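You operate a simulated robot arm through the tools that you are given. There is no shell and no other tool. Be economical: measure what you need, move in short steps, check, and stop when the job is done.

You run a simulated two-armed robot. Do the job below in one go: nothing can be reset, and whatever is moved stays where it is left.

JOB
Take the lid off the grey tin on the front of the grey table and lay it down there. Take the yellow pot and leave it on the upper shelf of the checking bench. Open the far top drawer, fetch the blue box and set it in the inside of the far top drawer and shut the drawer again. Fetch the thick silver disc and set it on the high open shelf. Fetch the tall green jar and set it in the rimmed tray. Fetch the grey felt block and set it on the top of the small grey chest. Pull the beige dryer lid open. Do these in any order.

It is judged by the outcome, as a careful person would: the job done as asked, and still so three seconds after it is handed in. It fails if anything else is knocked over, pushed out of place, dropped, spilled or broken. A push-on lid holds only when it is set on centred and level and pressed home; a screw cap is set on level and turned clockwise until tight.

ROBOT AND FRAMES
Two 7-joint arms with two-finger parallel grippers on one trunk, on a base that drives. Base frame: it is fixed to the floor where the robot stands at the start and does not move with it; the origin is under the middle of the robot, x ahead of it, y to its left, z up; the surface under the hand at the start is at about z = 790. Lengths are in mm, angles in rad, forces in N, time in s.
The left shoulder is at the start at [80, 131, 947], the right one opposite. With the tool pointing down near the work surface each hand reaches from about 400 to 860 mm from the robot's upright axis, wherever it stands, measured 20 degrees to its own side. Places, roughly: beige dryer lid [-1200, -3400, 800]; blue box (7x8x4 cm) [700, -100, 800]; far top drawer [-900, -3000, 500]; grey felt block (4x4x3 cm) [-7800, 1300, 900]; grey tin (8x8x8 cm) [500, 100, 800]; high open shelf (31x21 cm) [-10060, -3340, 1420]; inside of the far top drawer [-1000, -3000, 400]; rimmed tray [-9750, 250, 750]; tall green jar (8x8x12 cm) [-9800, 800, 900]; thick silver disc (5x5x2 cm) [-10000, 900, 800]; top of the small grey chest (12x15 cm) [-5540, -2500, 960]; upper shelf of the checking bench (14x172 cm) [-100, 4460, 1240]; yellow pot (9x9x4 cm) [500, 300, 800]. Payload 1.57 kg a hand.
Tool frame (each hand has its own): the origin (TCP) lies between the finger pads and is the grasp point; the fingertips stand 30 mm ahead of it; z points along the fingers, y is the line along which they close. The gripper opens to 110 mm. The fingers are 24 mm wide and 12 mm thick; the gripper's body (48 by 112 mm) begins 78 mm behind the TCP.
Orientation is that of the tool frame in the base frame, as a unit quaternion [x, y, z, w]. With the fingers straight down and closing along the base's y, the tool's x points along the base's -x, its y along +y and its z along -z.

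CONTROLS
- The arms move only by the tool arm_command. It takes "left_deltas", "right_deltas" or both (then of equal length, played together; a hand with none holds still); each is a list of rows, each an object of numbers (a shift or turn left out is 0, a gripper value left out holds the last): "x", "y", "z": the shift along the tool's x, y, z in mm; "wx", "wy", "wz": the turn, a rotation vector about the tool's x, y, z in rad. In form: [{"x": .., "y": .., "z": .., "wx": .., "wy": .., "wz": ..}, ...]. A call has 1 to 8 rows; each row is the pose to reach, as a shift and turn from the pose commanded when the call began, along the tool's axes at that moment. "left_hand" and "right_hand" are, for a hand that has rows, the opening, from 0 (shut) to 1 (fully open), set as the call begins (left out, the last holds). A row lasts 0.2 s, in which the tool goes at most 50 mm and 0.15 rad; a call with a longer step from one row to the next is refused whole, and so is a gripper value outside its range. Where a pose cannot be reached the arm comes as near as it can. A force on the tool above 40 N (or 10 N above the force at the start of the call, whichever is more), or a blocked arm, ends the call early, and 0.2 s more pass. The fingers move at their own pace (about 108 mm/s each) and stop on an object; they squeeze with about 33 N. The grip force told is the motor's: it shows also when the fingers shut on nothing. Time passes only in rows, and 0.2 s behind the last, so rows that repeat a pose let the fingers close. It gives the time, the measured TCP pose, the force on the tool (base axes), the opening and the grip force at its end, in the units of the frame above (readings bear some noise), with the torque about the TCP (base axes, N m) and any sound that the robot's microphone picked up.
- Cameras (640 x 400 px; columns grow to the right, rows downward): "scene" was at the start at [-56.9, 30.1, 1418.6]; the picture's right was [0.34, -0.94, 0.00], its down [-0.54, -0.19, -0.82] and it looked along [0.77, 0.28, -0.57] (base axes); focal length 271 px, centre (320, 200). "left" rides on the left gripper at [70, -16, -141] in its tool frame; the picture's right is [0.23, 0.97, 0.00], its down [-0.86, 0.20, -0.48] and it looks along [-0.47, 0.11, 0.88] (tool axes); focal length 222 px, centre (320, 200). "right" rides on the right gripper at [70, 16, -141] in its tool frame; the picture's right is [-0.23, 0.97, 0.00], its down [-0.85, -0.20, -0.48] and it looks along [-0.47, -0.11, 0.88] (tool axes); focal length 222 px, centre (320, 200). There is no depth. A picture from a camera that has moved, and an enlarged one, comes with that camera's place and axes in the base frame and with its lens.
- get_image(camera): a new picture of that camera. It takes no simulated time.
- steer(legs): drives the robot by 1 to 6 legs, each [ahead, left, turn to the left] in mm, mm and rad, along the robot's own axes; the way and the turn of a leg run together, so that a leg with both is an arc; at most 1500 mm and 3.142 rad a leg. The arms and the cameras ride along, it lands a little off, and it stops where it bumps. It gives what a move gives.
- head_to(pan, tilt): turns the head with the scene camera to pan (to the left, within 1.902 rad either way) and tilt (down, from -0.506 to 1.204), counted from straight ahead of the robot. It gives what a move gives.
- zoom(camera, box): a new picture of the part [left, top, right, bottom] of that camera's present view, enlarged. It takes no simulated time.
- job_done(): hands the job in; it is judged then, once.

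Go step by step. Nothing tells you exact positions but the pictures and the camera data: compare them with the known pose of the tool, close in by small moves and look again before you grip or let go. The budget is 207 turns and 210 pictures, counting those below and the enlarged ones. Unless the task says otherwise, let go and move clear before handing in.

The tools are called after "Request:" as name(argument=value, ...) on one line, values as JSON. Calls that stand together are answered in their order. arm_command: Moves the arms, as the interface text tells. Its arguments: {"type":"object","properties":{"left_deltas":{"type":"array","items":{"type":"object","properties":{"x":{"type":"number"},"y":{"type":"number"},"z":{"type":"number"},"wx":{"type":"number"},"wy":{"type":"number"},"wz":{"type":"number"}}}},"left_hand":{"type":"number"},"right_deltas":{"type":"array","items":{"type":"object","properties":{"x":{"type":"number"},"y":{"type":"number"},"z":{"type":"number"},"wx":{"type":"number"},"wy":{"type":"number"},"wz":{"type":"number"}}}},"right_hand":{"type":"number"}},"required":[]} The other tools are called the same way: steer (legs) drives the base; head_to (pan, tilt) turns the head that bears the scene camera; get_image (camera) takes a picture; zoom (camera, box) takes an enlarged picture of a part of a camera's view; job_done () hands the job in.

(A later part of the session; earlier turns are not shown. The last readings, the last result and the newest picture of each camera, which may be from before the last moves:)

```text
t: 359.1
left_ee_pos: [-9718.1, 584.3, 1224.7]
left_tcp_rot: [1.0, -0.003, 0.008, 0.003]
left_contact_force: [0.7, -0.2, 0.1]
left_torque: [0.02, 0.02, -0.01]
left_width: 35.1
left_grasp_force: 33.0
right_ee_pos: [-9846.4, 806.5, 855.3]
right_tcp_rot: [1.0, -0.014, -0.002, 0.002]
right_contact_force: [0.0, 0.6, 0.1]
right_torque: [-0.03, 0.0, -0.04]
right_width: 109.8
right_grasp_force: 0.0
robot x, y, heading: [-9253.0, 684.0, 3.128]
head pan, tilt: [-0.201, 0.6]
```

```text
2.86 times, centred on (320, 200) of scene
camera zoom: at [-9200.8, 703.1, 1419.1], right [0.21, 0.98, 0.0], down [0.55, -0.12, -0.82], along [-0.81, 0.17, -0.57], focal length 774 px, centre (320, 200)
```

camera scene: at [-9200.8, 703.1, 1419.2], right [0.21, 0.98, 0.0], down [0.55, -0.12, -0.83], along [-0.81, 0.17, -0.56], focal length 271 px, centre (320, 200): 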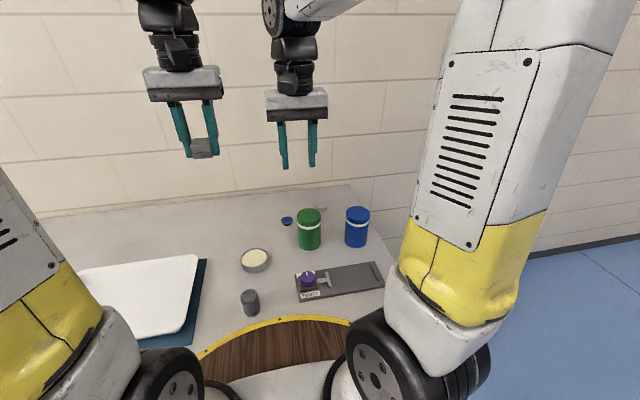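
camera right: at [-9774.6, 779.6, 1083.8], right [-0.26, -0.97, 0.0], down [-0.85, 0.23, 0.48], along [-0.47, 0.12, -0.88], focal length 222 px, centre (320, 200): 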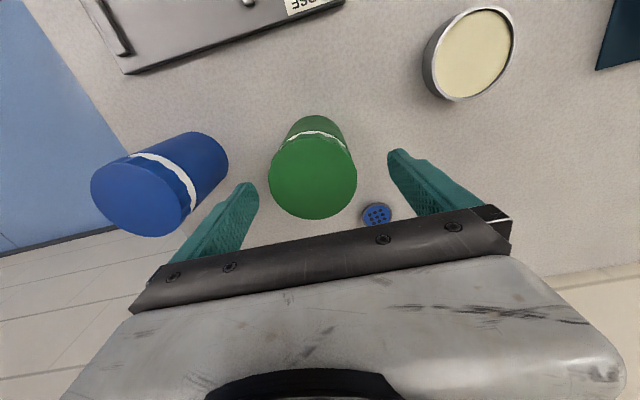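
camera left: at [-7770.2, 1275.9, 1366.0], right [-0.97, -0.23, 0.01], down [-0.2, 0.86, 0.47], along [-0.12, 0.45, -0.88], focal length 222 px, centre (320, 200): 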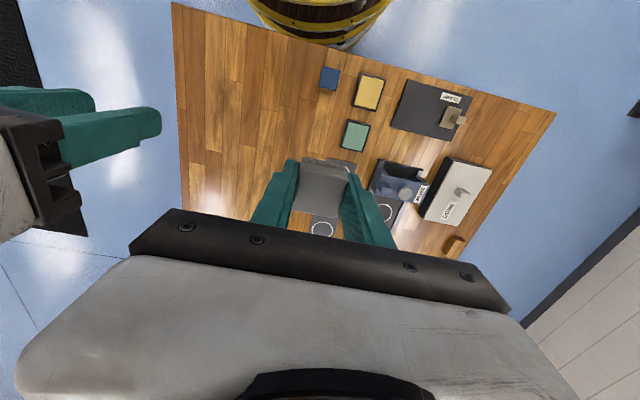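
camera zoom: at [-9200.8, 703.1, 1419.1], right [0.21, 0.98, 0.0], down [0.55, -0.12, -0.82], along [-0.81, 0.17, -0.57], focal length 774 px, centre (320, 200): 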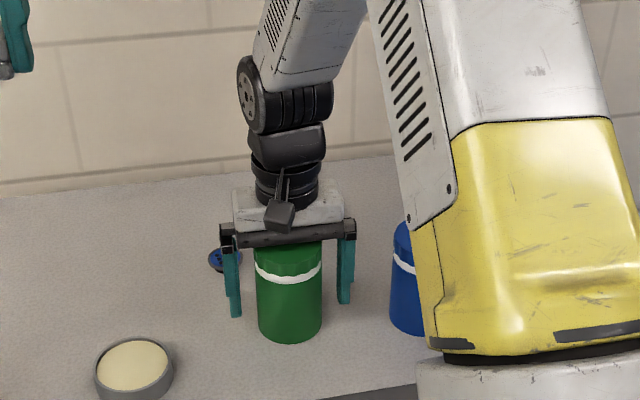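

Request:
arm_command(right_deltas=[{"z": 0}, {"z": 0}, {"z": 0}], right_hand=0)

Request:
arm_command(right_deltas=[{"z": -10}, {"z": -30}, {"z": -60}, {"z": -90}, {"z": -120}])

Request:
get_image(camera="scene")

```text
t: 359.9
left_ee_pos: [-9719.0, 583.1, 1223.4]
left_tcp_rot: [1.0, -0.003, 0.008, 0.003]
left_contact_force: [0.1, 0.4, -0.5]
left_torque: [-0.03, -0.02, 0.01]
left_width: 35.0
left_grasp_force: 32.7
right_ee_pos: [-9847.1, 805.9, 854.5]
right_tcp_rot: [1.0, -0.014, -0.002, 0.002]
right_contact_force: [-1.0, -1.9, -0.1]
right_torque: [0.09, -0.02, 0.0]
right_width: 72.7
right_grasp_force: 33.1
robot x, y, heading: [-9253.8, 687.1, 3.132]
head pan, tilt: [-0.201, 0.6]
```

```text
t: 361.1
left_ee_pos: [-9718.9, 583.5, 1223.4]
left_tcp_rot: [1.0, -0.001, 0.008, 0.002]
left_contact_force: [-0.4, 0.0, 0.1]
left_torque: [-0.01, -0.04, 0.03]
left_width: 34.9
left_grasp_force: 33.2
right_ee_pos: [-9846.7, 805.9, 973.4]
right_tcp_rot: [1.0, -0.014, -0.001, 0.001]
right_contact_force: [-1.1, -0.8, -5.2]
right_torque: [0.0, -0.01, 0.01]
right_width: 72.8
right_grasp_force: 32.5
robot x, y, heading: [-9253.2, 684.7, 3.132]
head pan, tilt: [-0.201, 0.6]
```

```text
63 pictures are left
camera scene: at [-9201.2, 703.2, 1419.2], right [0.21, 0.98, 0.0], down [0.55, -0.12, -0.82], along [-0.81, 0.17, -0.57], focal length 271 px, centre (320, 200)
```

scene: 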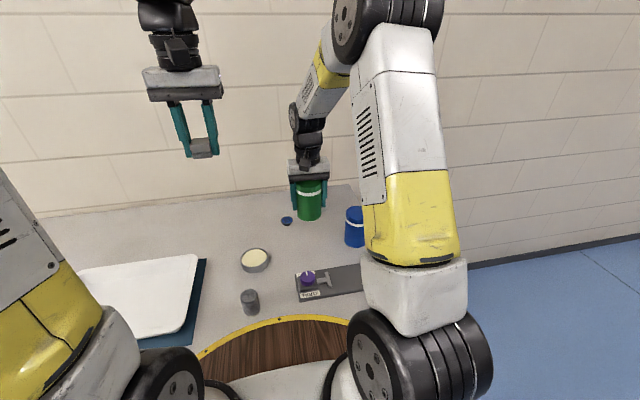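

Jar held. I raise it a little and drive sideways to the tray.

Request:
arm_command(right_deltas=[{"z": -40}, {"z": -80}])

Request:
steer(legs=[[-30, 490, 0.009]])

Request:
head_to(pan=-0.1, tilt=0.7)

Request:
get_image(camera="scene")

Request:
get_image(camera="right")

```text
t: 361.7
left_ee_pos: [-9719.2, 584.4, 1223.1]
left_tcp_rot: [1.0, -0.003, 0.007, 0.002]
left_contact_force: [-0.5, 0.0, -0.9]
left_torque: [0.02, 0.0, 0.02]
left_width: 35.1
left_grasp_force: 32.6
right_ee_pos: [-9846.7, 808.1, 1053.9]
right_tcp_rot: [1.0, -0.014, -0.001, 0.001]
right_contact_force: [0.0, -0.3, -4.8]
right_torque: [0.02, -0.03, 0.0]
right_width: 72.9
right_grasp_force: 33.4
robot x, y, heading: [-9251.7, 684.4, 3.13]
head pan, tilt: [-0.201, 0.6]
```

```text
t: 364.6
left_ee_pos: [-9689.1, 87.2, 1223.1]
left_tcp_rot: [1.0, 0.004, 0.008, 0.003]
left_contact_force: [0.1, 0.1, 0.4]
left_torque: [0.02, -0.01, 0.01]
left_width: 34.9
left_grasp_force: 33.2
right_ee_pos: [-9821.8, 308.9, 1055.0]
right_tcp_rot: [1.0, -0.009, -0.001, 0.001]
right_contact_force: [0.1, -0.4, -4.4]
right_torque: [-0.03, -0.01, 0.02]
right_width: 73.0
right_grasp_force: 33.0
robot x, y, heading: [-9227.2, 196.5, -3.142]
head pan, tilt: [-0.201, 0.6]
```

```text
t: 365.3
left_ee_pos: [-9689.5, 87.1, 1224.6]
left_tcp_rot: [1.0, 0.004, 0.008, 0.002]
left_contact_force: [0.1, -0.7, -0.6]
left_torque: [-0.04, 0.0, 0.04]
left_width: 35.1
left_grasp_force: 32.6
right_ee_pos: [-9820.1, 309.8, 1054.4]
right_tcp_rot: [1.0, -0.009, -0.002, 0.001]
right_contact_force: [0.3, 0.1, -4.5]
right_torque: [0.02, 0.04, 0.01]
right_width: 73.0
right_grasp_force: 33.8
robot x, y, heading: [-9223.5, 192.1, -3.136]
head pan, tilt: [-0.099, 0.7]
```

```text
62 pictures are left
camera scene: at [-9171.1, 202.8, 1410.5], right [0.1, 1.0, 0.0], down [0.64, -0.06, -0.77], along [-0.76, 0.07, -0.64], focal length 271 px, centre (320, 200)
```

scene: 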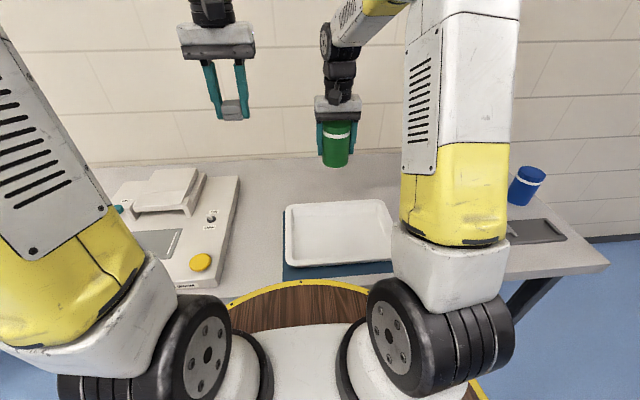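

```text
61 pictures are left
camera right: at [-9750.3, 290.5, 1196.3], right [-0.24, -0.97, 0.0], down [-0.85, 0.22, 0.48], along [-0.47, 0.11, -0.88], focal length 222 px, centre (320, 200)
```

right: 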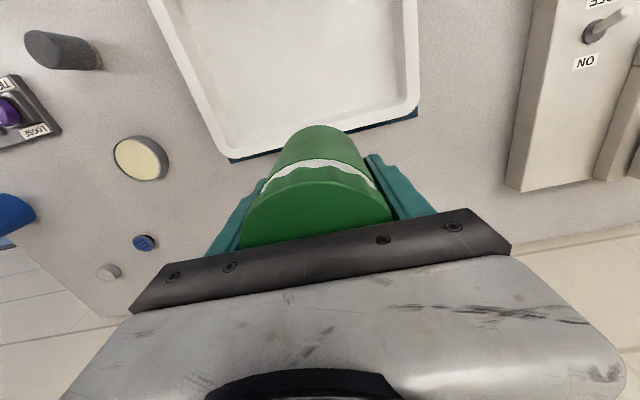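

Request:
arm_command(right_deltas=[{"x": 40}, {"x": 80}, {"x": 80, "z": 40}, {"x": 80, "z": 85}, {"x": 80, "z": 130}, {"x": 80, "z": 160}, {"x": 80, "z": 168}])

Request:
zoom(camera="scene", box=[250, 120, 430, 290])

```text
t: 366.9
left_ee_pos: [-9688.5, 87.5, 1222.8]
left_tcp_rot: [1.0, 0.004, 0.008, 0.002]
left_contact_force: [-0.3, 0.6, 0.9]
left_torque: [0.01, 0.02, 0.01]
left_width: 35.3
left_grasp_force: 33.1
right_ee_pos: [-9741.2, 308.1, 886.1]
right_tcp_rot: [1.0, -0.009, -0.002, 0.001]
right_contact_force: [0.5, 0.1, -4.0]
right_torque: [0.0, -0.03, -0.01]
right_width: 72.8
right_grasp_force: 33.2
robot x, y, heading: [-9226.3, 192.9, -3.136]
head pan, tilt: [-0.099, 0.7]
```

```text
2.35 times, centred on (340, 205) of scene
camera zoom: at [-9170.9, 202.8, 1410.5], right [0.1, 1.0, 0.0], down [0.64, -0.06, -0.76], along [-0.76, 0.07, -0.64], focal length 637 px, centre (273, 188)
```

zoom: 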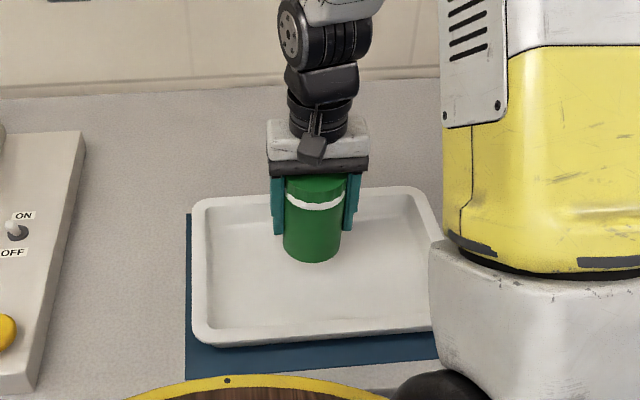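

Request:
arm_command(right_deltas=[{"z": 6}, {"z": 11}, {"z": 15}, {"z": 19}, {"z": 23}, {"z": 27}, {"z": 31}])

```text
t: 368.5
left_ee_pos: [-9689.3, 86.1, 1223.7]
left_tcp_rot: [1.0, 0.003, 0.007, 0.003]
left_contact_force: [-0.1, -0.8, -0.4]
left_torque: [0.01, 0.0, 0.0]
left_width: 35.0
left_grasp_force: 32.9
right_ee_pos: [-9741.7, 306.2, 857.9]
right_tcp_rot: [1.0, -0.009, -0.005, 0.002]
right_contact_force: [2.7, -0.1, 33.4]
right_torque: [0.06, 0.13, 0.09]
right_width: 73.1
right_grasp_force: 32.3
robot x, y, heading: [-9222.0, 189.4, -3.144]
head pan, tilt: [-0.099, 0.7]
```

The jar is down in the tray (33 N). I release and rise.

Request:
arm_command(right_deltas=[{"z": -2}, {"z": -2}, {"z": -2}], right_hand=1)

Request:
arm_command(right_deltas=[{"z": -20}, {"z": -60}, {"z": -110}, {"z": -160}, {"z": -210}, {"z": -250}])

Request:
get_image(camera="scene")

```text
t: 369.3
left_ee_pos: [-9690.0, 86.7, 1223.7]
left_tcp_rot: [1.0, 0.004, 0.007, 0.002]
left_contact_force: [-0.1, -0.3, 1.0]
left_torque: [-0.02, -0.02, -0.02]
left_width: 34.7
left_grasp_force: 33.1
right_ee_pos: [-9740.0, 306.5, 859.6]
right_tcp_rot: [1.0, -0.009, -0.002, 0.001]
right_contact_force: [-0.3, 0.2, -0.6]
right_torque: [0.03, -0.03, 0.0]
right_width: 109.8
right_grasp_force: 0.1
robot x, y, heading: [-9225.6, 196.8, -3.135]
head pan, tilt: [-0.099, 0.7]
```

```text
t: 370.7
left_ee_pos: [-9688.6, 86.3, 1223.7]
left_tcp_rot: [1.0, 0.003, 0.008, 0.003]
left_contact_force: [-0.4, -0.1, 0.1]
left_torque: [0.0, -0.04, 0.02]
left_width: 34.9
left_grasp_force: 33.1
right_ee_pos: [-9739.5, 306.5, 1107.6]
right_tcp_rot: [1.0, -0.009, -0.001, 0.001]
right_contact_force: [-0.9, 0.3, -1.3]
right_torque: [-0.03, 0.0, -0.01]
right_width: 110.0
right_grasp_force: 0.1
robot x, y, heading: [-9224.8, 195.7, -3.14]
head pan, tilt: [-0.099, 0.7]
```

```text
59 pictures are left
camera scene: at [-9171.1, 202.7, 1410.5], right [0.1, 1.0, 0.0], down [0.64, -0.06, -0.76], along [-0.76, 0.07, -0.64], focal length 271 px, centre (320, 200)
```

scene: 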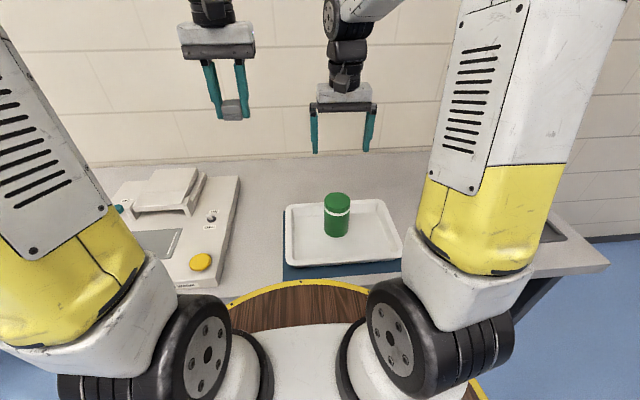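

The jar stands in the tray. For the high shelf I'll grip the disc with the right tool pitched forward, so I pitch it now (left arm moved out first) and drive toward the disc at an angle.

Request:
arm_command(left_deltas=[{"y": 40}, {"y": 80}, {"y": 120}, {"y": 150}])

Request:
arm_command(right_deltas=[{"x": -8, "wy": -0.145}, {"x": -16, "wy": -0.29}, {"x": -24, "wy": -0.435}, {"x": -32, "wy": -0.58}, {"x": -40, "wy": -0.725}, {"x": -48, "wy": -0.87}, {"x": -48, "wy": -0.9}], right_hand=0.8)

Request:
steer(legs=[[0, -350, 0], [-10, 0, -0.4]])

Request:
head_to(pan=-0.05, tilt=0.6)

Request:
get_image(camera="scene")

Request:
get_image(camera="right")

```text
t: 371.7
left_ee_pos: [-9688.1, -63.1, 1224.1]
left_tcp_rot: [1.0, 0.002, 0.009, 0.002]
left_contact_force: [-0.1, 0.1, -0.4]
left_torque: [-0.06, 0.01, 0.0]
left_width: 35.0
left_grasp_force: 33.2
right_ee_pos: [-9738.2, 307.5, 1107.1]
right_tcp_rot: [1.0, -0.009, -0.001, 0.002]
right_contact_force: [-0.2, 1.1, 0.5]
right_torque: [-0.01, -0.02, -0.01]
right_width: 110.2
right_grasp_force: 0.1
robot x, y, heading: [-9226.6, 192.6, -3.141]
head pan, tilt: [-0.099, 0.7]
```

```text
t: 373.3
left_ee_pos: [-9687.7, -63.9, 1224.7]
left_tcp_rot: [1.0, 0.003, 0.009, 0.003]
left_contact_force: [0.7, -1.0, 0.0]
left_torque: [0.0, 0.0, -0.03]
left_width: 34.9
left_grasp_force: 32.7
right_ee_pos: [-9788.7, 308.1, 1107.7]
right_tcp_rot: [0.899, -0.009, -0.437, -0.003]
right_contact_force: [-0.5, 0.5, 0.9]
right_torque: [0.0, 0.03, -0.02]
right_width: 88.1
right_grasp_force: 0.1
robot x, y, heading: [-9222.5, 194.6, -3.142]
head pan, tilt: [-0.099, 0.7]
```

```text
t: 376.7
left_ee_pos: [-9742.9, 482.8, 1225.0]
left_tcp_rot: [0.98, -0.196, 0.007, 0.003]
left_contact_force: [-0.2, 0.0, -1.0]
left_torque: [0.01, -0.01, 0.0]
left_width: 35.0
left_grasp_force: 32.9
right_ee_pos: [-9690.4, 865.1, 1107.7]
right_tcp_rot: [0.88, -0.187, -0.427, -0.089]
right_contact_force: [0.0, 0.3, 0.5]
right_torque: [0.03, 0.03, -0.01]
right_width: 87.8
right_grasp_force: 0.0
robot x, y, heading: [-9216.1, 538.6, 2.742]
head pan, tilt: [-0.099, 0.7]
```

```text
t: 377.4
left_ee_pos: [-9743.3, 482.7, 1224.2]
left_tcp_rot: [0.981, -0.196, 0.007, 0.004]
left_contact_force: [-0.2, 0.0, -0.3]
left_torque: [0.02, 0.01, 0.0]
left_width: 35.0
left_grasp_force: 33.2
right_ee_pos: [-9689.5, 864.1, 1108.0]
right_tcp_rot: [0.88, -0.188, -0.428, -0.09]
right_contact_force: [0.6, -0.7, 1.1]
right_torque: [0.0, 0.04, -0.01]
right_width: 88.0
right_grasp_force: 0.1
robot x, y, heading: [-9218.8, 539.4, 2.744]
head pan, tilt: [-0.051, 0.6]
```

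```text
58 pictures are left
camera scene: at [-9168.3, 523.6, 1419.1], right [0.44, 0.9, 0.0], down [0.51, -0.25, -0.82], along [-0.74, 0.36, -0.57], focal length 271 px, centre (320, 200)
```

scene: 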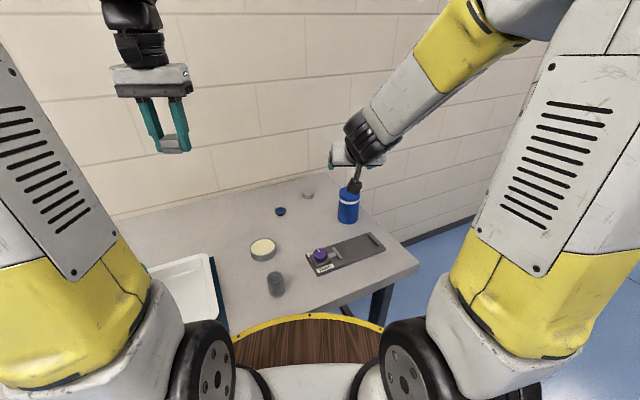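

```text
57 pictures are left
camera right: at [-9555.6, 785.4, 1141.1], right [-0.52, -0.83, 0.18], down [-0.06, 0.25, 0.97], along [-0.85, 0.5, -0.18], focal length 222 px, centre (320, 200)
```

right: 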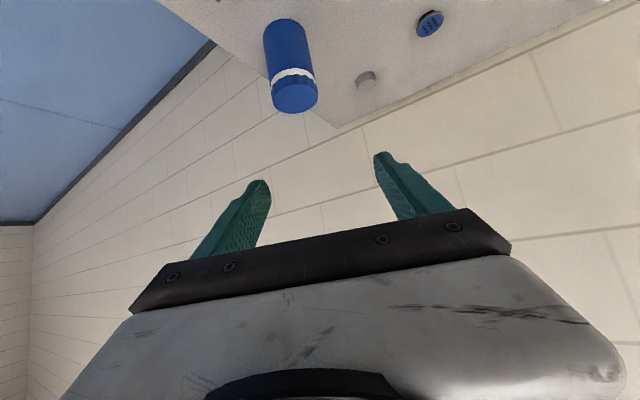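

The disc is at about (-10022,882). I move the pitched hand in, first level, then down to a pre-grasp point.

Request:
arm_command(right_deltas=[{"x": -14, "y": 20, "z": 34}, {"x": -28, "y": 40, "z": 68}, {"x": -42, "y": 59, "z": 102}, {"x": -56, "y": 79, "z": 136}, {"x": -70, "y": 99, "z": 170}, {"x": -83.4, "y": 118.6, "z": 204}, {"x": -52, "y": 118.6, "z": 229}, {"x": -20, "y": 118.6, "z": 254}], right_hand=0.75)

Request:
arm_command(right_deltas=[{"x": 31.5, "z": 25}, {"x": 63, "z": 49.7}, {"x": 63, "z": 49.7}])

Request:
get_image(camera="right")

Request:
zoom(camera="scene", box=[240, 140, 400, 260])

```text
t: 379.2
left_ee_pos: [-9744.6, 483.2, 1224.5]
left_tcp_rot: [0.98, -0.197, 0.007, 0.004]
left_contact_force: [-0.4, 0.1, 0.1]
left_torque: [0.02, 0.01, -0.01]
left_width: 34.7
left_grasp_force: 32.8
right_ee_pos: [-9931.6, 843.3, 963.3]
right_tcp_rot: [0.88, -0.189, -0.428, -0.09]
right_contact_force: [0.0, 0.4, 0.3]
right_torque: [-0.01, -0.01, -0.01]
right_width: 82.4
right_grasp_force: 0.0
robot x, y, heading: [-9213.6, 537.2, 2.737]
head pan, tilt: [-0.051, 0.6]
```

```text
t: 380.0
left_ee_pos: [-9743.5, 481.9, 1224.1]
left_tcp_rot: [0.98, -0.197, 0.007, 0.004]
left_contact_force: [-0.8, 0.4, -0.2]
left_torque: [0.02, 0.01, -0.03]
left_width: 34.9
left_grasp_force: 33.0
right_ee_pos: [-9932.4, 843.2, 885.7]
right_tcp_rot: [0.88, -0.187, -0.428, -0.089]
right_contact_force: [0.7, 0.1, 0.5]
right_torque: [0.02, -0.03, 0.04]
right_width: 82.5
right_grasp_force: 0.1
robot x, y, heading: [-9216.7, 540.9, 2.743]
head pan, tilt: [-0.051, 0.6]
```

```text
56 pictures are left
camera right: at [-9798.0, 764.1, 919.3], right [-0.52, -0.83, 0.18], down [-0.06, 0.25, 0.97], along [-0.85, 0.5, -0.18], focal length 222 px, centre (320, 200)
```

right: 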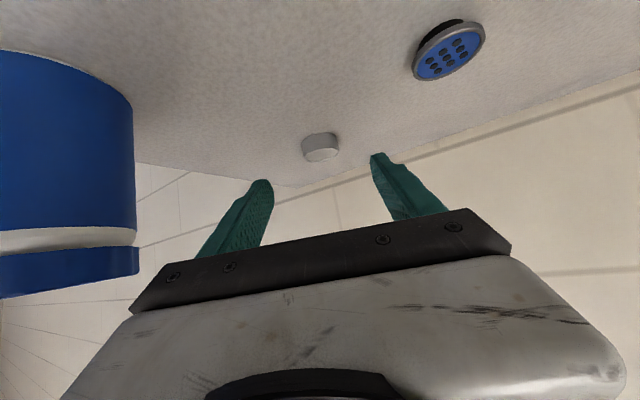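

```text
3.33 times, centred on (320, 200) of scene
camera zoom: at [-9168.4, 523.6, 1419.1], right [0.44, 0.9, 0.0], down [0.51, -0.25, -0.82], along [-0.74, 0.36, -0.57], focal length 902 px, centre (320, 200)
```

zoom: 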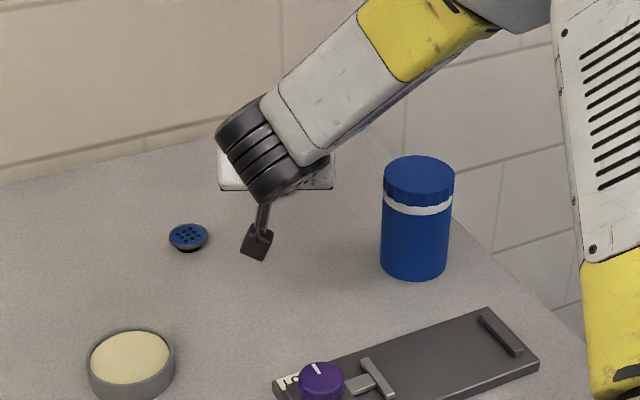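

Request:
arm_command(right_deltas=[{"x": -2, "y": 0.5, "z": 40}, {"x": -4, "y": 1, "z": 75}, {"x": -5.6, "y": 1.3, "z": 98}, {"x": -5.6, "y": 1.3, "z": 98}])

Request:
get_image(camera="right")

```text
t: 381.0
left_ee_pos: [-9743.5, 482.4, 1224.1]
left_tcp_rot: [0.98, -0.197, 0.007, 0.005]
left_contact_force: [0.2, -0.7, -0.3]
left_torque: [0.03, -0.01, 0.01]
left_width: 35.2
left_grasp_force: 33.0
right_ee_pos: [-10005.7, 873.1, 833.9]
right_tcp_rot: [0.88, -0.188, -0.427, -0.09]
right_contact_force: [0.3, -0.3, 0.0]
right_torque: [0.03, 0.02, 0.0]
right_width: 82.6
right_grasp_force: 0.1
robot x, y, heading: [-9219.3, 541.5, 2.745]
head pan, tilt: [-0.051, 0.6]
```

```text
54 pictures are left
camera right: at [-9872.1, 793.2, 865.7], right [-0.52, -0.83, 0.18], down [-0.06, 0.25, 0.97], along [-0.85, 0.5, -0.18], focal length 222 px, centre (320, 200)
```

right: 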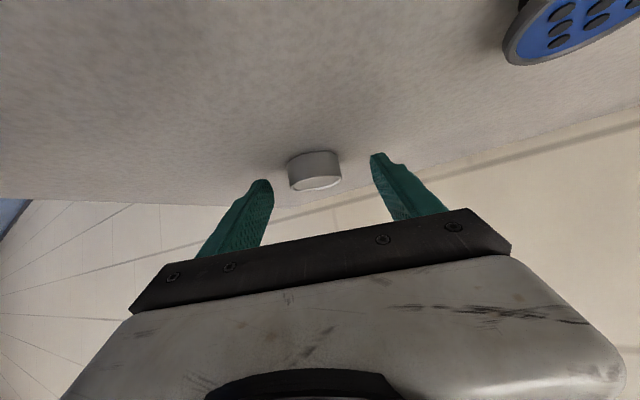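

Request:
arm_command(right_deltas=[{"y": -1, "z": 5}, {"y": -2, "z": 9}, {"y": -2, "z": 12}, {"y": -2, "z": 12}])

Request:
arm_command(right_deltas=[{"z": 0}, {"z": 0}, {"z": 0}], right_hand=0)

Request:
get_image(camera="right")

```text
t: 382.2
left_ee_pos: [-9742.3, 483.6, 1223.4]
left_tcp_rot: [0.98, -0.196, 0.008, 0.004]
left_contact_force: [-0.4, 0.0, -0.3]
left_torque: [0.01, 0.0, -0.03]
left_width: 34.9
left_grasp_force: 32.7
right_ee_pos: [-10016.0, 877.8, 828.1]
right_tcp_rot: [0.878, -0.186, -0.431, -0.09]
right_contact_force: [4.4, -2.4, 6.3]
right_torque: [0.22, -0.08, -0.1]
right_width: 82.2
right_grasp_force: 0.1
robot x, y, heading: [-9217.6, 536.6, 2.741]
head pan, tilt: [-0.051, 0.6]
stopped in row 4 (right hand): the force on the tool passed its limit at 41 N (the readings are from after the stop); the commanded pose is now the measured one
```

```text
t: 383.0
left_ee_pos: [-9742.6, 482.9, 1224.9]
left_tcp_rot: [0.98, -0.197, 0.007, 0.004]
left_contact_force: [0.9, -1.3, -0.9]
left_torque: [-0.01, 0.01, 0.03]
left_width: 35.0
left_grasp_force: 33.0
right_ee_pos: [-10015.6, 878.9, 827.8]
right_tcp_rot: [0.878, -0.187, -0.431, -0.091]
right_contact_force: [0.4, 3.5, 11.8]
right_torque: [0.41, 0.08, -0.02]
right_width: 41.8
right_grasp_force: 33.1
robot x, y, heading: [-9217.7, 540.4, 2.739]
head pan, tilt: [-0.051, 0.6]
```

```text
53 pictures are left
camera right: at [-9881.5, 799.7, 859.9], right [-0.52, -0.83, 0.18], down [-0.05, 0.24, 0.97], along [-0.85, 0.5, -0.17], focal length 222 px, centre (320, 200)
```

right: 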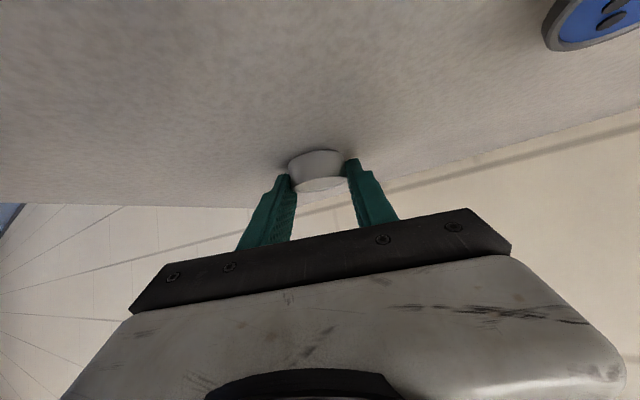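

The grip is short of the disc's diameter (41.8 mm). I reopen, advance 12 mm horizontally and regrip.

Request:
arm_command(right_deltas=[{"x": -0.8, "z": -0.6}, {"x": -0.8, "z": -0.6}, {"x": -4.5, "z": 4}, {"x": -8.2, "z": 8.8}, {"x": -8.2, "z": 8.8}], right_hand=0.65)

Request:
arm_command(right_deltas=[{"z": 0}, {"z": 0}, {"z": 0}], right_hand=0)

Request:
get_image(camera="right")

```text
t: 384.2
left_ee_pos: [-9742.4, 482.3, 1224.2]
left_tcp_rot: [0.98, -0.197, 0.007, 0.004]
left_contact_force: [-0.3, -0.7, 0.1]
left_torque: [0.0, 0.03, -0.01]
left_width: 35.0
left_grasp_force: 33.4
right_ee_pos: [-10026.5, 884.0, 827.0]
right_tcp_rot: [0.879, -0.187, -0.43, -0.09]
right_contact_force: [6.0, -3.0, 10.8]
right_torque: [0.35, -0.22, -0.36]
right_width: 71.6
right_grasp_force: 0.7
robot x, y, heading: [-9216.5, 538.3, 2.744]
head pan, tilt: [-0.051, 0.6]
```

```text
t: 385.0
left_ee_pos: [-9743.2, 482.3, 1224.8]
left_tcp_rot: [0.98, -0.197, 0.007, 0.004]
left_contact_force: [0.6, 0.0, -0.4]
left_torque: [0.03, -0.02, 0.03]
left_width: 34.7
left_grasp_force: 32.9
right_ee_pos: [-10026.2, 882.0, 828.1]
right_tcp_rot: [0.879, -0.187, -0.43, -0.091]
right_contact_force: [0.2, 3.8, 5.9]
right_torque: [0.28, 0.0, -0.04]
right_width: 42.5
right_grasp_force: 33.3
robot x, y, heading: [-9216.4, 540.8, 2.738]
head pan, tilt: [-0.051, 0.6]
```

```text
52 pictures are left
camera right: at [-9892.2, 803.9, 860.3], right [-0.52, -0.83, 0.18], down [-0.05, 0.24, 0.97], along [-0.85, 0.5, -0.17], focal length 222 px, centre (320, 200)
```

right: 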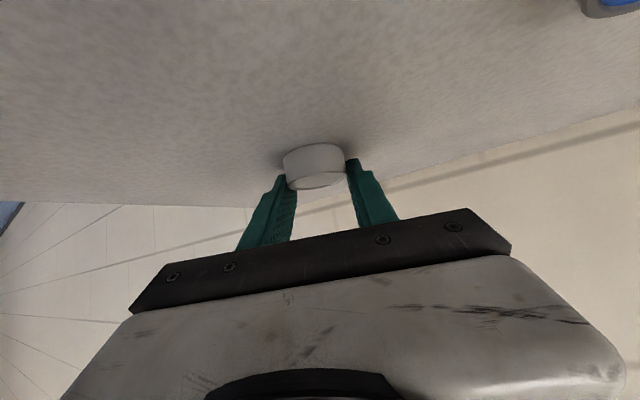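

Request:
arm_command(right_deltas=[{"x": -12, "z": -9}, {"x": -39, "z": -31}, {"x": -78, "z": -62}, {"x": -110, "z": -90}, {"x": -140, "z": -118}, {"x": -165, "z": -150}, {"x": -190, "z": -185}, {"x": -210, "z": -220}])

Request:
get_image(camera="right")

Request:
get_image(camera="scene")

```text
t: 386.8
left_ee_pos: [-9743.7, 483.0, 1225.5]
left_tcp_rot: [0.98, -0.197, 0.007, 0.005]
left_contact_force: [-0.4, 0.5, -0.4]
left_torque: [0.0, -0.05, -0.01]
left_width: 34.8
left_grasp_force: 33.3
right_ee_pos: [-9983.8, 865.5, 1127.4]
right_tcp_rot: [0.879, -0.187, -0.428, -0.09]
right_contact_force: [0.3, 0.5, -1.6]
right_torque: [-0.01, 0.02, 0.0]
right_width: 42.3
right_grasp_force: 33.1
robot x, y, heading: [-9219.1, 537.6, 2.738]
head pan, tilt: [-0.051, 0.6]
```

```text
51 pictures are left
camera right: at [-9849.6, 787.4, 1160.6], right [-0.52, -0.83, 0.18], down [-0.05, 0.24, 0.97], along [-0.85, 0.5, -0.17], focal length 222 px, centre (320, 200)
```

right: 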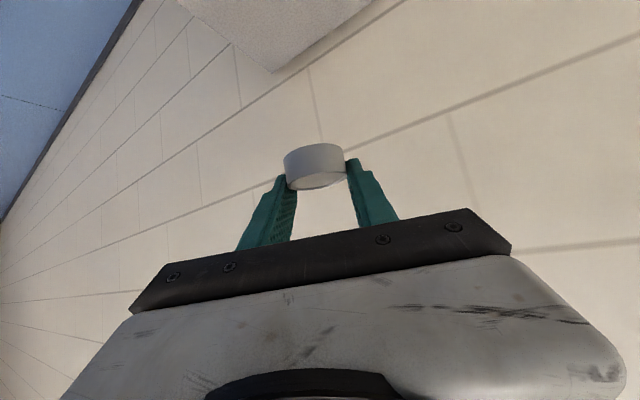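

```text
50 pictures are left
camera scene: at [-9168.6, 523.7, 1419.2], right [0.44, 0.9, 0.0], down [0.51, -0.25, -0.82], along [-0.74, 0.36, -0.57], focal length 271 px, centre (320, 200)
```

scene: 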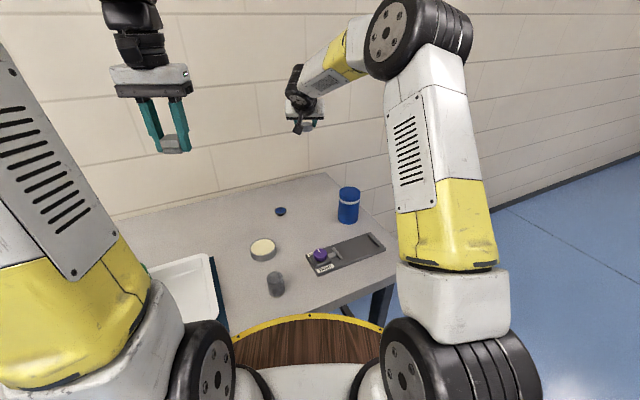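

Disc secured. I retract the hand, back away and drive toward the shelf area.

Request:
arm_command(right_deltas=[{"x": 25.7, "z": -32.7}, {"x": 51, "z": -65}, {"x": 77, "z": -98}, {"x": 103, "z": -131}, {"x": 128, "z": -163}, {"x": 154, "z": -196}])

Request:
steer(legs=[[-600, 0, 0], [0, 0, 1.97], [1400, 0, 0]])

Request:
head_to(pan=-0.3, tilt=0.2)

Request:
get_image(camera="scene")

```text
t: 388.2
left_ee_pos: [-9742.9, 482.2, 1223.2]
left_tcp_rot: [0.98, -0.198, 0.008, 0.005]
left_contact_force: [-0.5, 0.5, -0.6]
left_torque: [0.0, -0.07, 0.03]
left_width: 34.9
left_grasp_force: 32.6
right_ee_pos: [-9759.4, 764.1, 1125.6]
right_tcp_rot: [0.879, -0.187, -0.429, -0.09]
right_contact_force: [-0.5, 0.3, -1.3]
right_torque: [0.01, -0.01, -0.02]
right_width: 42.1
right_grasp_force: 32.9
robot x, y, heading: [-9220.2, 543.9, 2.741]
head pan, tilt: [-0.051, 0.6]
```

```text
t: 402.8
left_ee_pos: [-8507.7, -1576.3, 1225.0]
left_tcp_rot: [0.727, 0.686, 0.007, -0.004]
left_contact_force: [0.0, -0.3, -1.0]
left_torque: [0.02, 0.02, 0.0]
left_width: 34.9
left_grasp_force: 32.7
right_ee_pos: [-8769.6, -1684.6, 1126.1]
right_tcp_rot: [0.66, 0.609, -0.322, 0.299]
right_contact_force: [-1.1, 0.2, -1.2]
right_torque: [0.0, 0.01, 0.0]
right_width: 42.5
right_grasp_force: 33.4
robot x, y, heading: [-8735.3, -1097.1, -1.633]
head pan, tilt: [-0.051, 0.6]
```

```text
t: 403.6
left_ee_pos: [-8508.3, -1574.5, 1224.7]
left_tcp_rot: [0.727, 0.686, 0.008, -0.004]
left_contact_force: [0.0, -1.0, 0.2]
left_torque: [0.01, 0.04, 0.01]
left_width: 34.8
left_grasp_force: 32.9
right_ee_pos: [-8768.1, -1685.2, 1126.1]
right_tcp_rot: [0.66, 0.61, -0.322, 0.299]
right_contact_force: [-0.6, 0.2, -0.5]
right_torque: [0.01, -0.01, -0.01]
right_width: 42.1
right_grasp_force: 32.9
robot x, y, heading: [-8734.2, -1097.6, -1.628]
head pan, tilt: [-0.3, 0.201]
```

```text
49 pictures are left
camera scene: at [-8761.2, -1046.4, 1455.8], right [-0.94, 0.35, 0.0], down [0.07, 0.19, -0.98], along [-0.34, -0.92, -0.2], focal length 271 px, centre (320, 200)
```

scene: 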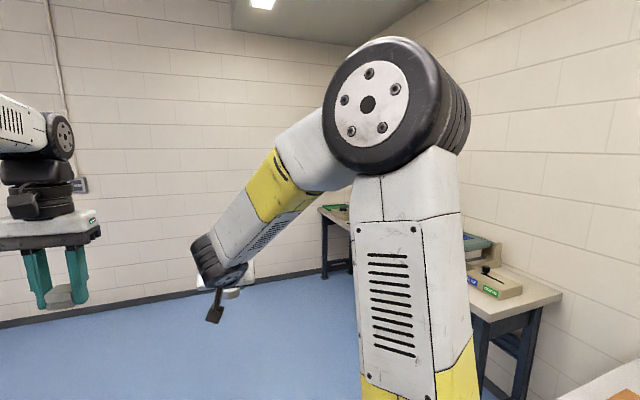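

Request:
steer(legs=[[1450, 0, 0.057], [150, 0, 0], [0, 0, -1.571], [0, 350, 0]])

Request:
head_to(pan=0.0, tilt=0.15)

Request:
get_image(camera="scene")

```text
t: 417.6
left_ee_pos: [-9273.1, -3298.8, 1224.5]
left_tcp_rot: [1.0, -0.02, 0.007, 0.002]
left_contact_force: [0.3, 0.0, 0.5]
left_torque: [-0.04, 0.02, 0.01]
left_width: 35.1
left_grasp_force: 32.3
right_ee_pos: [-9386.2, -3040.2, 1125.0]
right_tcp_rot: [0.898, -0.028, -0.439, -0.012]
right_contact_force: [0.8, 1.0, -1.1]
right_torque: [0.01, -0.01, 0.02]
right_width: 42.1
right_grasp_force: 32.8
robot x, y, heading: [-8801.3, -3057.9, 3.095]
head pan, tilt: [-0.3, 0.201]
```

```text
t: 418.4
left_ee_pos: [-9274.0, -3299.0, 1224.2]
left_tcp_rot: [1.0, -0.019, 0.008, 0.003]
left_contact_force: [0.1, -0.8, 0.5]
left_torque: [0.01, -0.02, 0.02]
left_width: 34.8
left_grasp_force: 32.8
right_ee_pos: [-9385.5, -3038.9, 1126.2]
right_tcp_rot: [0.898, -0.028, -0.438, -0.013]
right_contact_force: [-0.2, -0.8, -1.5]
right_torque: [0.02, 0.01, 0.02]
right_width: 42.5
right_grasp_force: 32.7
robot x, y, heading: [-8798.3, -3058.1, 3.096]
head pan, tilt: [0.0, 0.15]
```

```text
48 pictures are left
camera scene: at [-8753.8, -3063.7, 1460.6], right [0.04, 1.0, 0.0], down [0.15, -0.01, -0.99], along [-0.99, 0.04, -0.15], focal length 271 px, centre (320, 200)
```

scene: 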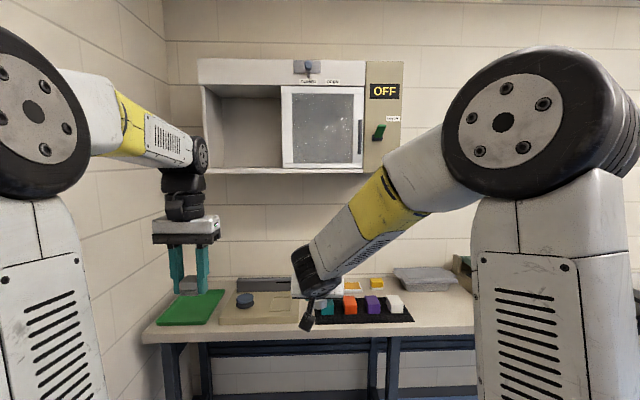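

The "high open shelf" is the open left compartment of the wall cabinet: floor z≈1410, y≈-3510…-3195. I approach angled slightly left.

Request:
steer(legs=[[450, 0, 0], [0, 0, 0.345]])

Request:
head_to(pan=0.0, tilt=0.05)

Request:
get_image(camera="scene")

```text
t: 422.2
left_ee_pos: [-9608.0, -3425.1, 1225.2]
left_tcp_rot: [0.988, 0.153, 0.007, 0.002]
left_contact_force: [-0.5, 0.0, 0.5]
left_torque: [0.01, 0.0, 0.0]
left_width: 35.1
left_grasp_force: 32.7
right_ee_pos: [-9801.9, -3220.1, 1126.3]
right_tcp_rot: [0.889, 0.126, -0.435, 0.063]
right_contact_force: [0.1, 0.4, -0.9]
right_torque: [0.01, 0.02, -0.01]
right_width: 42.1
right_grasp_force: 32.8
robot x, y, heading: [-9247.3, -3043.8, -2.844]
head pan, tilt: [0.0, 0.15]
```

```text
t: 422.9
left_ee_pos: [-9607.4, -3424.0, 1224.4]
left_tcp_rot: [0.988, 0.154, 0.008, 0.002]
left_contact_force: [-0.1, -0.4, 0.2]
left_torque: [0.01, -0.03, 0.0]
left_width: 35.4
left_grasp_force: 33.0
right_ee_pos: [-9801.8, -3218.9, 1125.4]
right_tcp_rot: [0.889, 0.127, -0.435, 0.063]
right_contact_force: [1.0, 0.0, -0.7]
right_torque: [-0.02, -0.03, 0.05]
right_width: 42.3
right_grasp_force: 33.3
robot x, y, heading: [-9241.6, -3040.9, -2.84]
head pan, tilt: [0.0, 0.051]
```

```text
47 pictures are left
camera scene: at [-9196.8, -3026.9, 1469.7], right [-0.3, 0.95, 0.0], down [0.05, 0.02, -1.0], along [-0.95, -0.3, -0.05], focal length 271 px, centre (320, 200)
```

scene: 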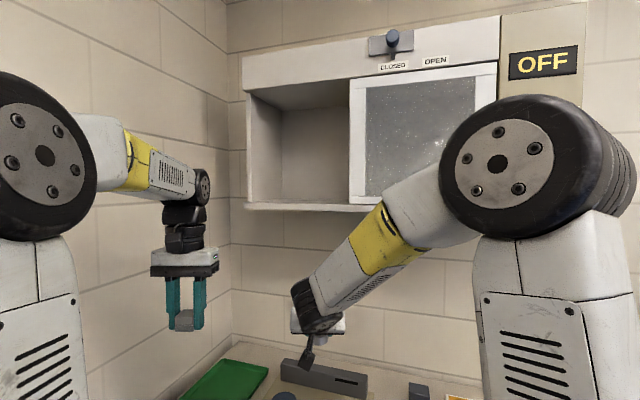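

Shelf front edge x≈-9962, floor z≈1410. I raise the disc to z≈1490 and then drive closer.

Request:
arm_command(right_deltas=[{"x": -36, "z": -27.9}, {"x": -72, "z": -55.8}, {"x": -108, "z": -83.7}, {"x": -144, "z": -111.6}, {"x": -180, "z": -139.5}, {"x": -216, "z": -167}, {"x": -252, "z": -195}, {"x": -288, "z": -223}])

Request:
get_image(camera="scene")

```text
t: 424.7
left_ee_pos: [-9607.6, -3423.8, 1224.4]
left_tcp_rot: [0.988, 0.154, 0.008, 0.001]
left_contact_force: [-0.4, 0.2, -0.2]
left_torque: [0.0, -0.01, -0.01]
left_width: 35.1
left_grasp_force: 32.8
right_ee_pos: [-9802.1, -3218.6, 1489.5]
right_tcp_rot: [0.89, 0.128, -0.433, 0.063]
right_contact_force: [0.0, 0.0, -0.6]
right_torque: [0.0, 0.0, 0.01]
right_width: 42.3
right_grasp_force: 32.6
robot x, y, heading: [-9246.0, -3042.0, -2.841]
head pan, tilt: [0.0, 0.051]
```

```text
46 pictures are left
camera scene: at [-9196.8, -3026.8, 1469.8], right [-0.3, 0.95, 0.0], down [0.05, 0.02, -1.0], along [-0.95, -0.3, -0.05], focal length 271 px, centre (320, 200)
```

scene: 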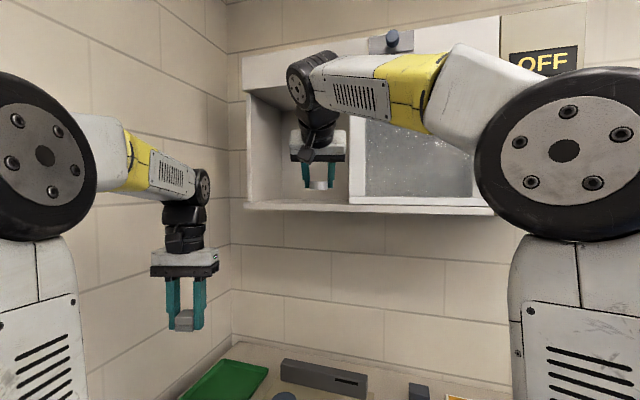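

Request:
steer(legs=[[0, 56, 0], [185, 0, 0]])

Request:
get_image(camera="scene")

Request:
get_image(camera="right")

```text
t: 426.8
left_ee_pos: [-9768.5, -3532.9, 1223.8]
left_tcp_rot: [0.988, 0.152, 0.009, 0.002]
left_contact_force: [0.1, 0.3, -0.6]
left_torque: [0.01, -0.01, 0.0]
left_width: 35.1
left_grasp_force: 32.7
right_ee_pos: [-9961.6, -3327.0, 1488.7]
right_tcp_rot: [0.889, 0.127, -0.434, 0.063]
right_contact_force: [0.6, 0.5, 0.0]
right_torque: [0.01, -0.02, 0.01]
right_width: 42.2
right_grasp_force: 33.1
robot x, y, heading: [-9405.3, -3148.1, -2.844]
head pan, tilt: [0.0, 0.051]
```

```text
45 pictures are left
camera scene: at [-9357.0, -3135.9, 1469.8], right [-0.3, 0.95, 0.0], down [0.05, 0.01, -1.0], along [-0.95, -0.3, -0.05], focal length 271 px, centre (320, 200)
```

scene: 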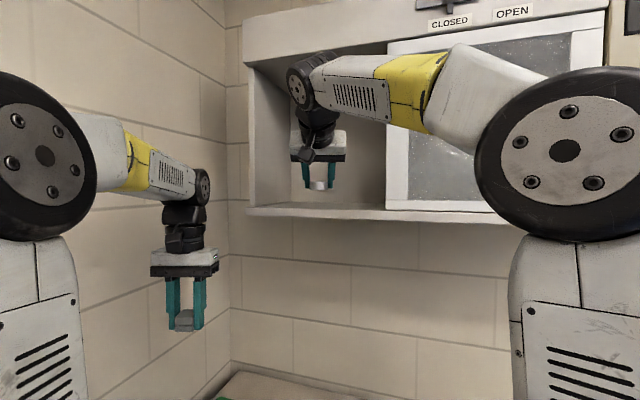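

```text
44 pictures are left
camera right: at [-9809.4, -3300.9, 1521.6], right [0.14, -0.97, 0.18], down [-0.2, 0.15, 0.97], along [-0.97, -0.17, -0.17], focal length 222 px, centre (320, 200)
```

right: 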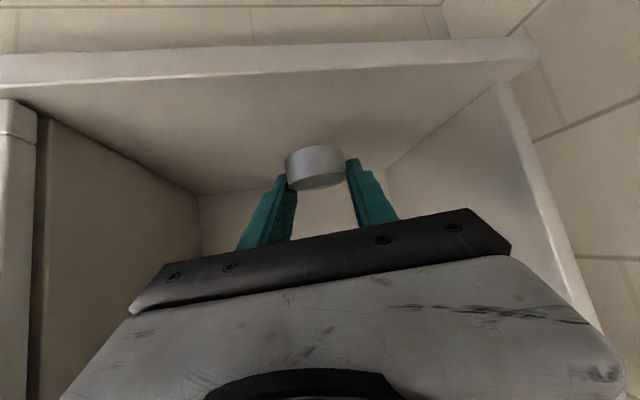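

The disc is at the shelf mouth. I advance ~60 mm in, then lower.

Request:
arm_command(right_deltas=[{"x": -18, "y": -1, "z": 23}, {"x": -36.8, "y": -1.9, "z": 47.2}, {"x": -36.8, "y": -1.9, "z": 47.2}, {"x": -21, "y": -1.9, "z": 59.4}, {"x": -8.4, "y": -1.9, "z": 69.2}, {"x": -8.4, "y": -1.9, "z": 69.2}])

Request:
get_image(camera="right")

Request:
zoom(camera="scene", box=[240, 120, 400, 240])

```text
t: 428.2
left_ee_pos: [-9768.7, -3533.4, 1224.7]
left_tcp_rot: [0.988, 0.152, 0.009, 0.001]
left_contact_force: [-0.4, 0.7, 0.0]
left_torque: [0.03, -0.01, -0.03]
left_width: 34.9
left_grasp_force: 33.0
right_ee_pos: [-10021.1, -3341.7, 1453.8]
right_tcp_rot: [0.889, 0.127, -0.435, 0.063]
right_contact_force: [0.1, 0.7, -0.9]
right_torque: [0.01, 0.0, 0.0]
right_width: 42.1
right_grasp_force: 33.4
robot x, y, heading: [-9404.3, -3152.3, -2.843]
head pan, tilt: [0.0, 0.051]
```

```text
43 pictures are left
camera right: at [-9868.3, -3315.6, 1485.9], right [0.14, -0.97, 0.18], down [-0.2, 0.15, 0.97], along [-0.97, -0.17, -0.17], focal length 222 px, centre (320, 200)
```

right: 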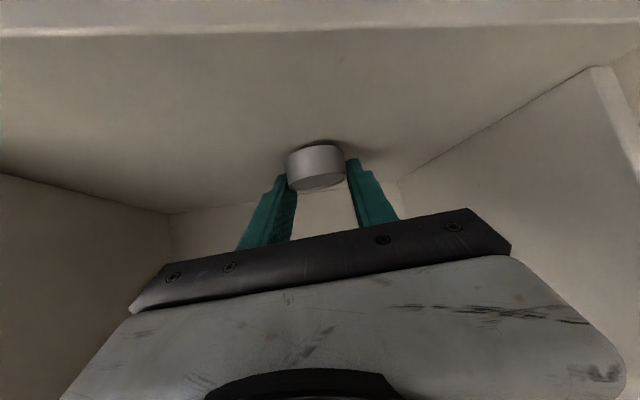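

```text
3.33 times, centred on (320, 180) of scene
camera zoom: at [-9357.1, -3135.9, 1469.8], right [-0.3, 0.95, 0.0], down [0.05, 0.02, -1.0], along [-0.95, -0.3, -0.05], focal length 902 px, centre (320, 267)
```

zoom: 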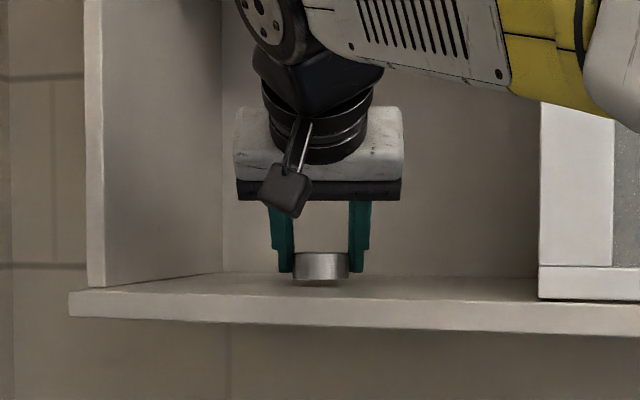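

Request:
arm_command(right_deltas=[{"x": 1.6, "z": 1.2}, {"x": 3.2, "z": 2.4}, {"x": 4.8, "z": 3.7}, {"x": 6.4, "z": 4.9}, {"x": 8, "z": 6.1}, {"x": 9.5, "z": 7.3}, {"x": 11, "z": 8.6}])

Request:
zoom(camera="scene", box=[260, 160, 380, 230])

```text
t: 429.7
left_ee_pos: [-9768.6, -3534.3, 1224.3]
left_tcp_rot: [0.988, 0.153, 0.008, 0.001]
left_contact_force: [-0.1, 0.7, 0.1]
left_torque: [-0.02, 0.0, -0.03]
left_width: 35.0
left_grasp_force: 33.4
right_ee_pos: [-10021.1, -3342.6, 1448.3]
right_tcp_rot: [0.886, 0.126, -0.441, 0.066]
right_contact_force: [-0.6, -0.4, 1.0]
right_torque: [0.01, -0.05, 0.0]
right_width: 42.3
right_grasp_force: 33.1
robot x, y, heading: [-9406.5, -3150.6, -2.837]
head pan, tilt: [0.0, 0.051]
stopped in row 7 (right hand): the force on the tool passed its limit at 43 N (the readings are from after the stop); the commanded pose is now the measured one
```

```text
5.33 times, centred on (320, 195) of scene
camera zoom: at [-9357.1, -3136.0, 1469.8], right [-0.3, 0.95, 0.0], down [0.05, 0.02, -1.0], along [-0.95, -0.3, -0.05], focal length 1444 px, centre (320, 227)
```

zoom: 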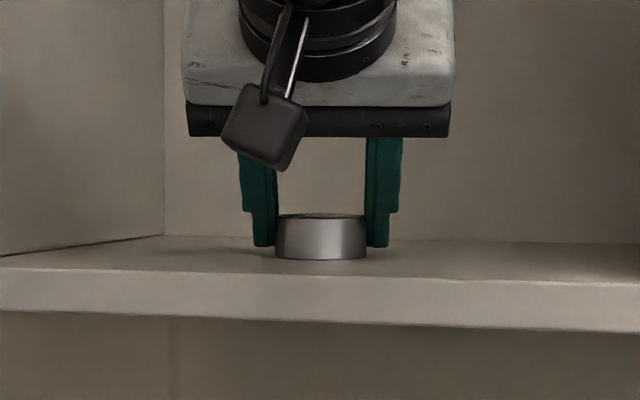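

The disc rests on the shelf floor. I release and back straight out along the tool axis.

Request:
arm_command(right_deltas=[{"z": 0}, {"z": 0}, {"z": 0}], right_hand=0.6)

Request:
arm_command(right_deltas=[{"z": -15}, {"z": -40}, {"z": -80}, {"z": -120}, {"z": -150}])

Request:
steer(legs=[[-300, 0, 0]])

Request:
get_image(camera="scene")

```text
t: 430.5
left_ee_pos: [-9768.8, -3533.4, 1223.5]
left_tcp_rot: [0.988, 0.152, 0.009, 0.002]
left_contact_force: [0.1, -0.9, 0.6]
left_torque: [-0.01, 0.02, 0.01]
left_width: 35.0
left_grasp_force: 32.9
right_ee_pos: [-10021.4, -3342.3, 1448.3]
right_tcp_rot: [0.886, 0.127, -0.441, 0.067]
right_contact_force: [2.2, -0.2, 3.7]
right_torque: [0.05, 0.06, 0.01]
right_width: 64.1
right_grasp_force: 0.1
robot x, y, heading: [-9403.3, -3152.6, -2.838]
head pan, tilt: [0.0, 0.051]
```

```text
t: 431.7
left_ee_pos: [-9768.6, -3532.3, 1224.3]
left_tcp_rot: [0.988, 0.152, 0.008, 0.001]
left_contact_force: [-0.1, 0.2, -1.0]
left_torque: [0.03, -0.04, 0.0]
left_width: 35.3
left_grasp_force: 32.8
right_ee_pos: [-9907.0, -3306.7, 1540.2]
right_tcp_rot: [0.886, 0.126, -0.441, 0.065]
right_contact_force: [0.8, 0.7, 0.0]
right_torque: [0.0, -0.02, -0.01]
right_width: 66.0
right_grasp_force: 0.1
robot x, y, heading: [-9402.4, -3147.9, -2.839]
head pan, tilt: [0.0, 0.051]
```

```text
t: 433.8
left_ee_pos: [-9479.1, -3443.2, 1224.2]
left_tcp_rot: [0.988, 0.152, 0.008, 0.002]
left_contact_force: [-0.7, 0.1, -2.0]
left_torque: [-0.01, 0.03, -0.03]
left_width: 34.9
left_grasp_force: 33.1
right_ee_pos: [-9617.3, -3216.0, 1539.9]
right_tcp_rot: [0.887, 0.126, -0.44, 0.065]
right_contact_force: [0.7, 0.5, -0.1]
right_torque: [0.0, 0.01, -0.02]
right_width: 65.9
right_grasp_force: 0.0
robot x, y, heading: [-9116.7, -3055.7, -2.839]
head pan, tilt: [0.0, 0.051]
```

```text
40 pictures are left
camera scene: at [-9067.0, -3046.0, 1469.8], right [-0.3, 0.96, 0.0], down [0.05, 0.02, -1.0], along [-0.95, -0.3, -0.05], focal length 271 px, centre (320, 200)
```

scene: 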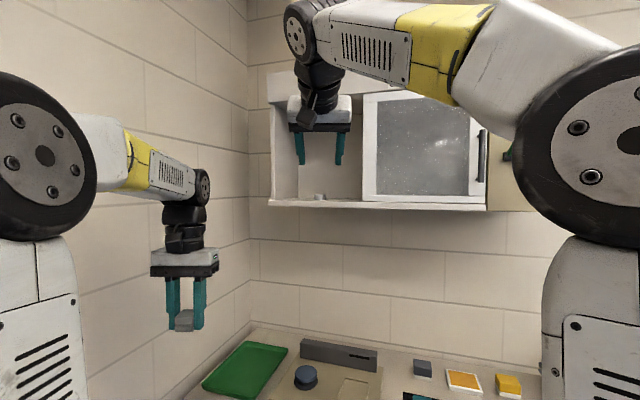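

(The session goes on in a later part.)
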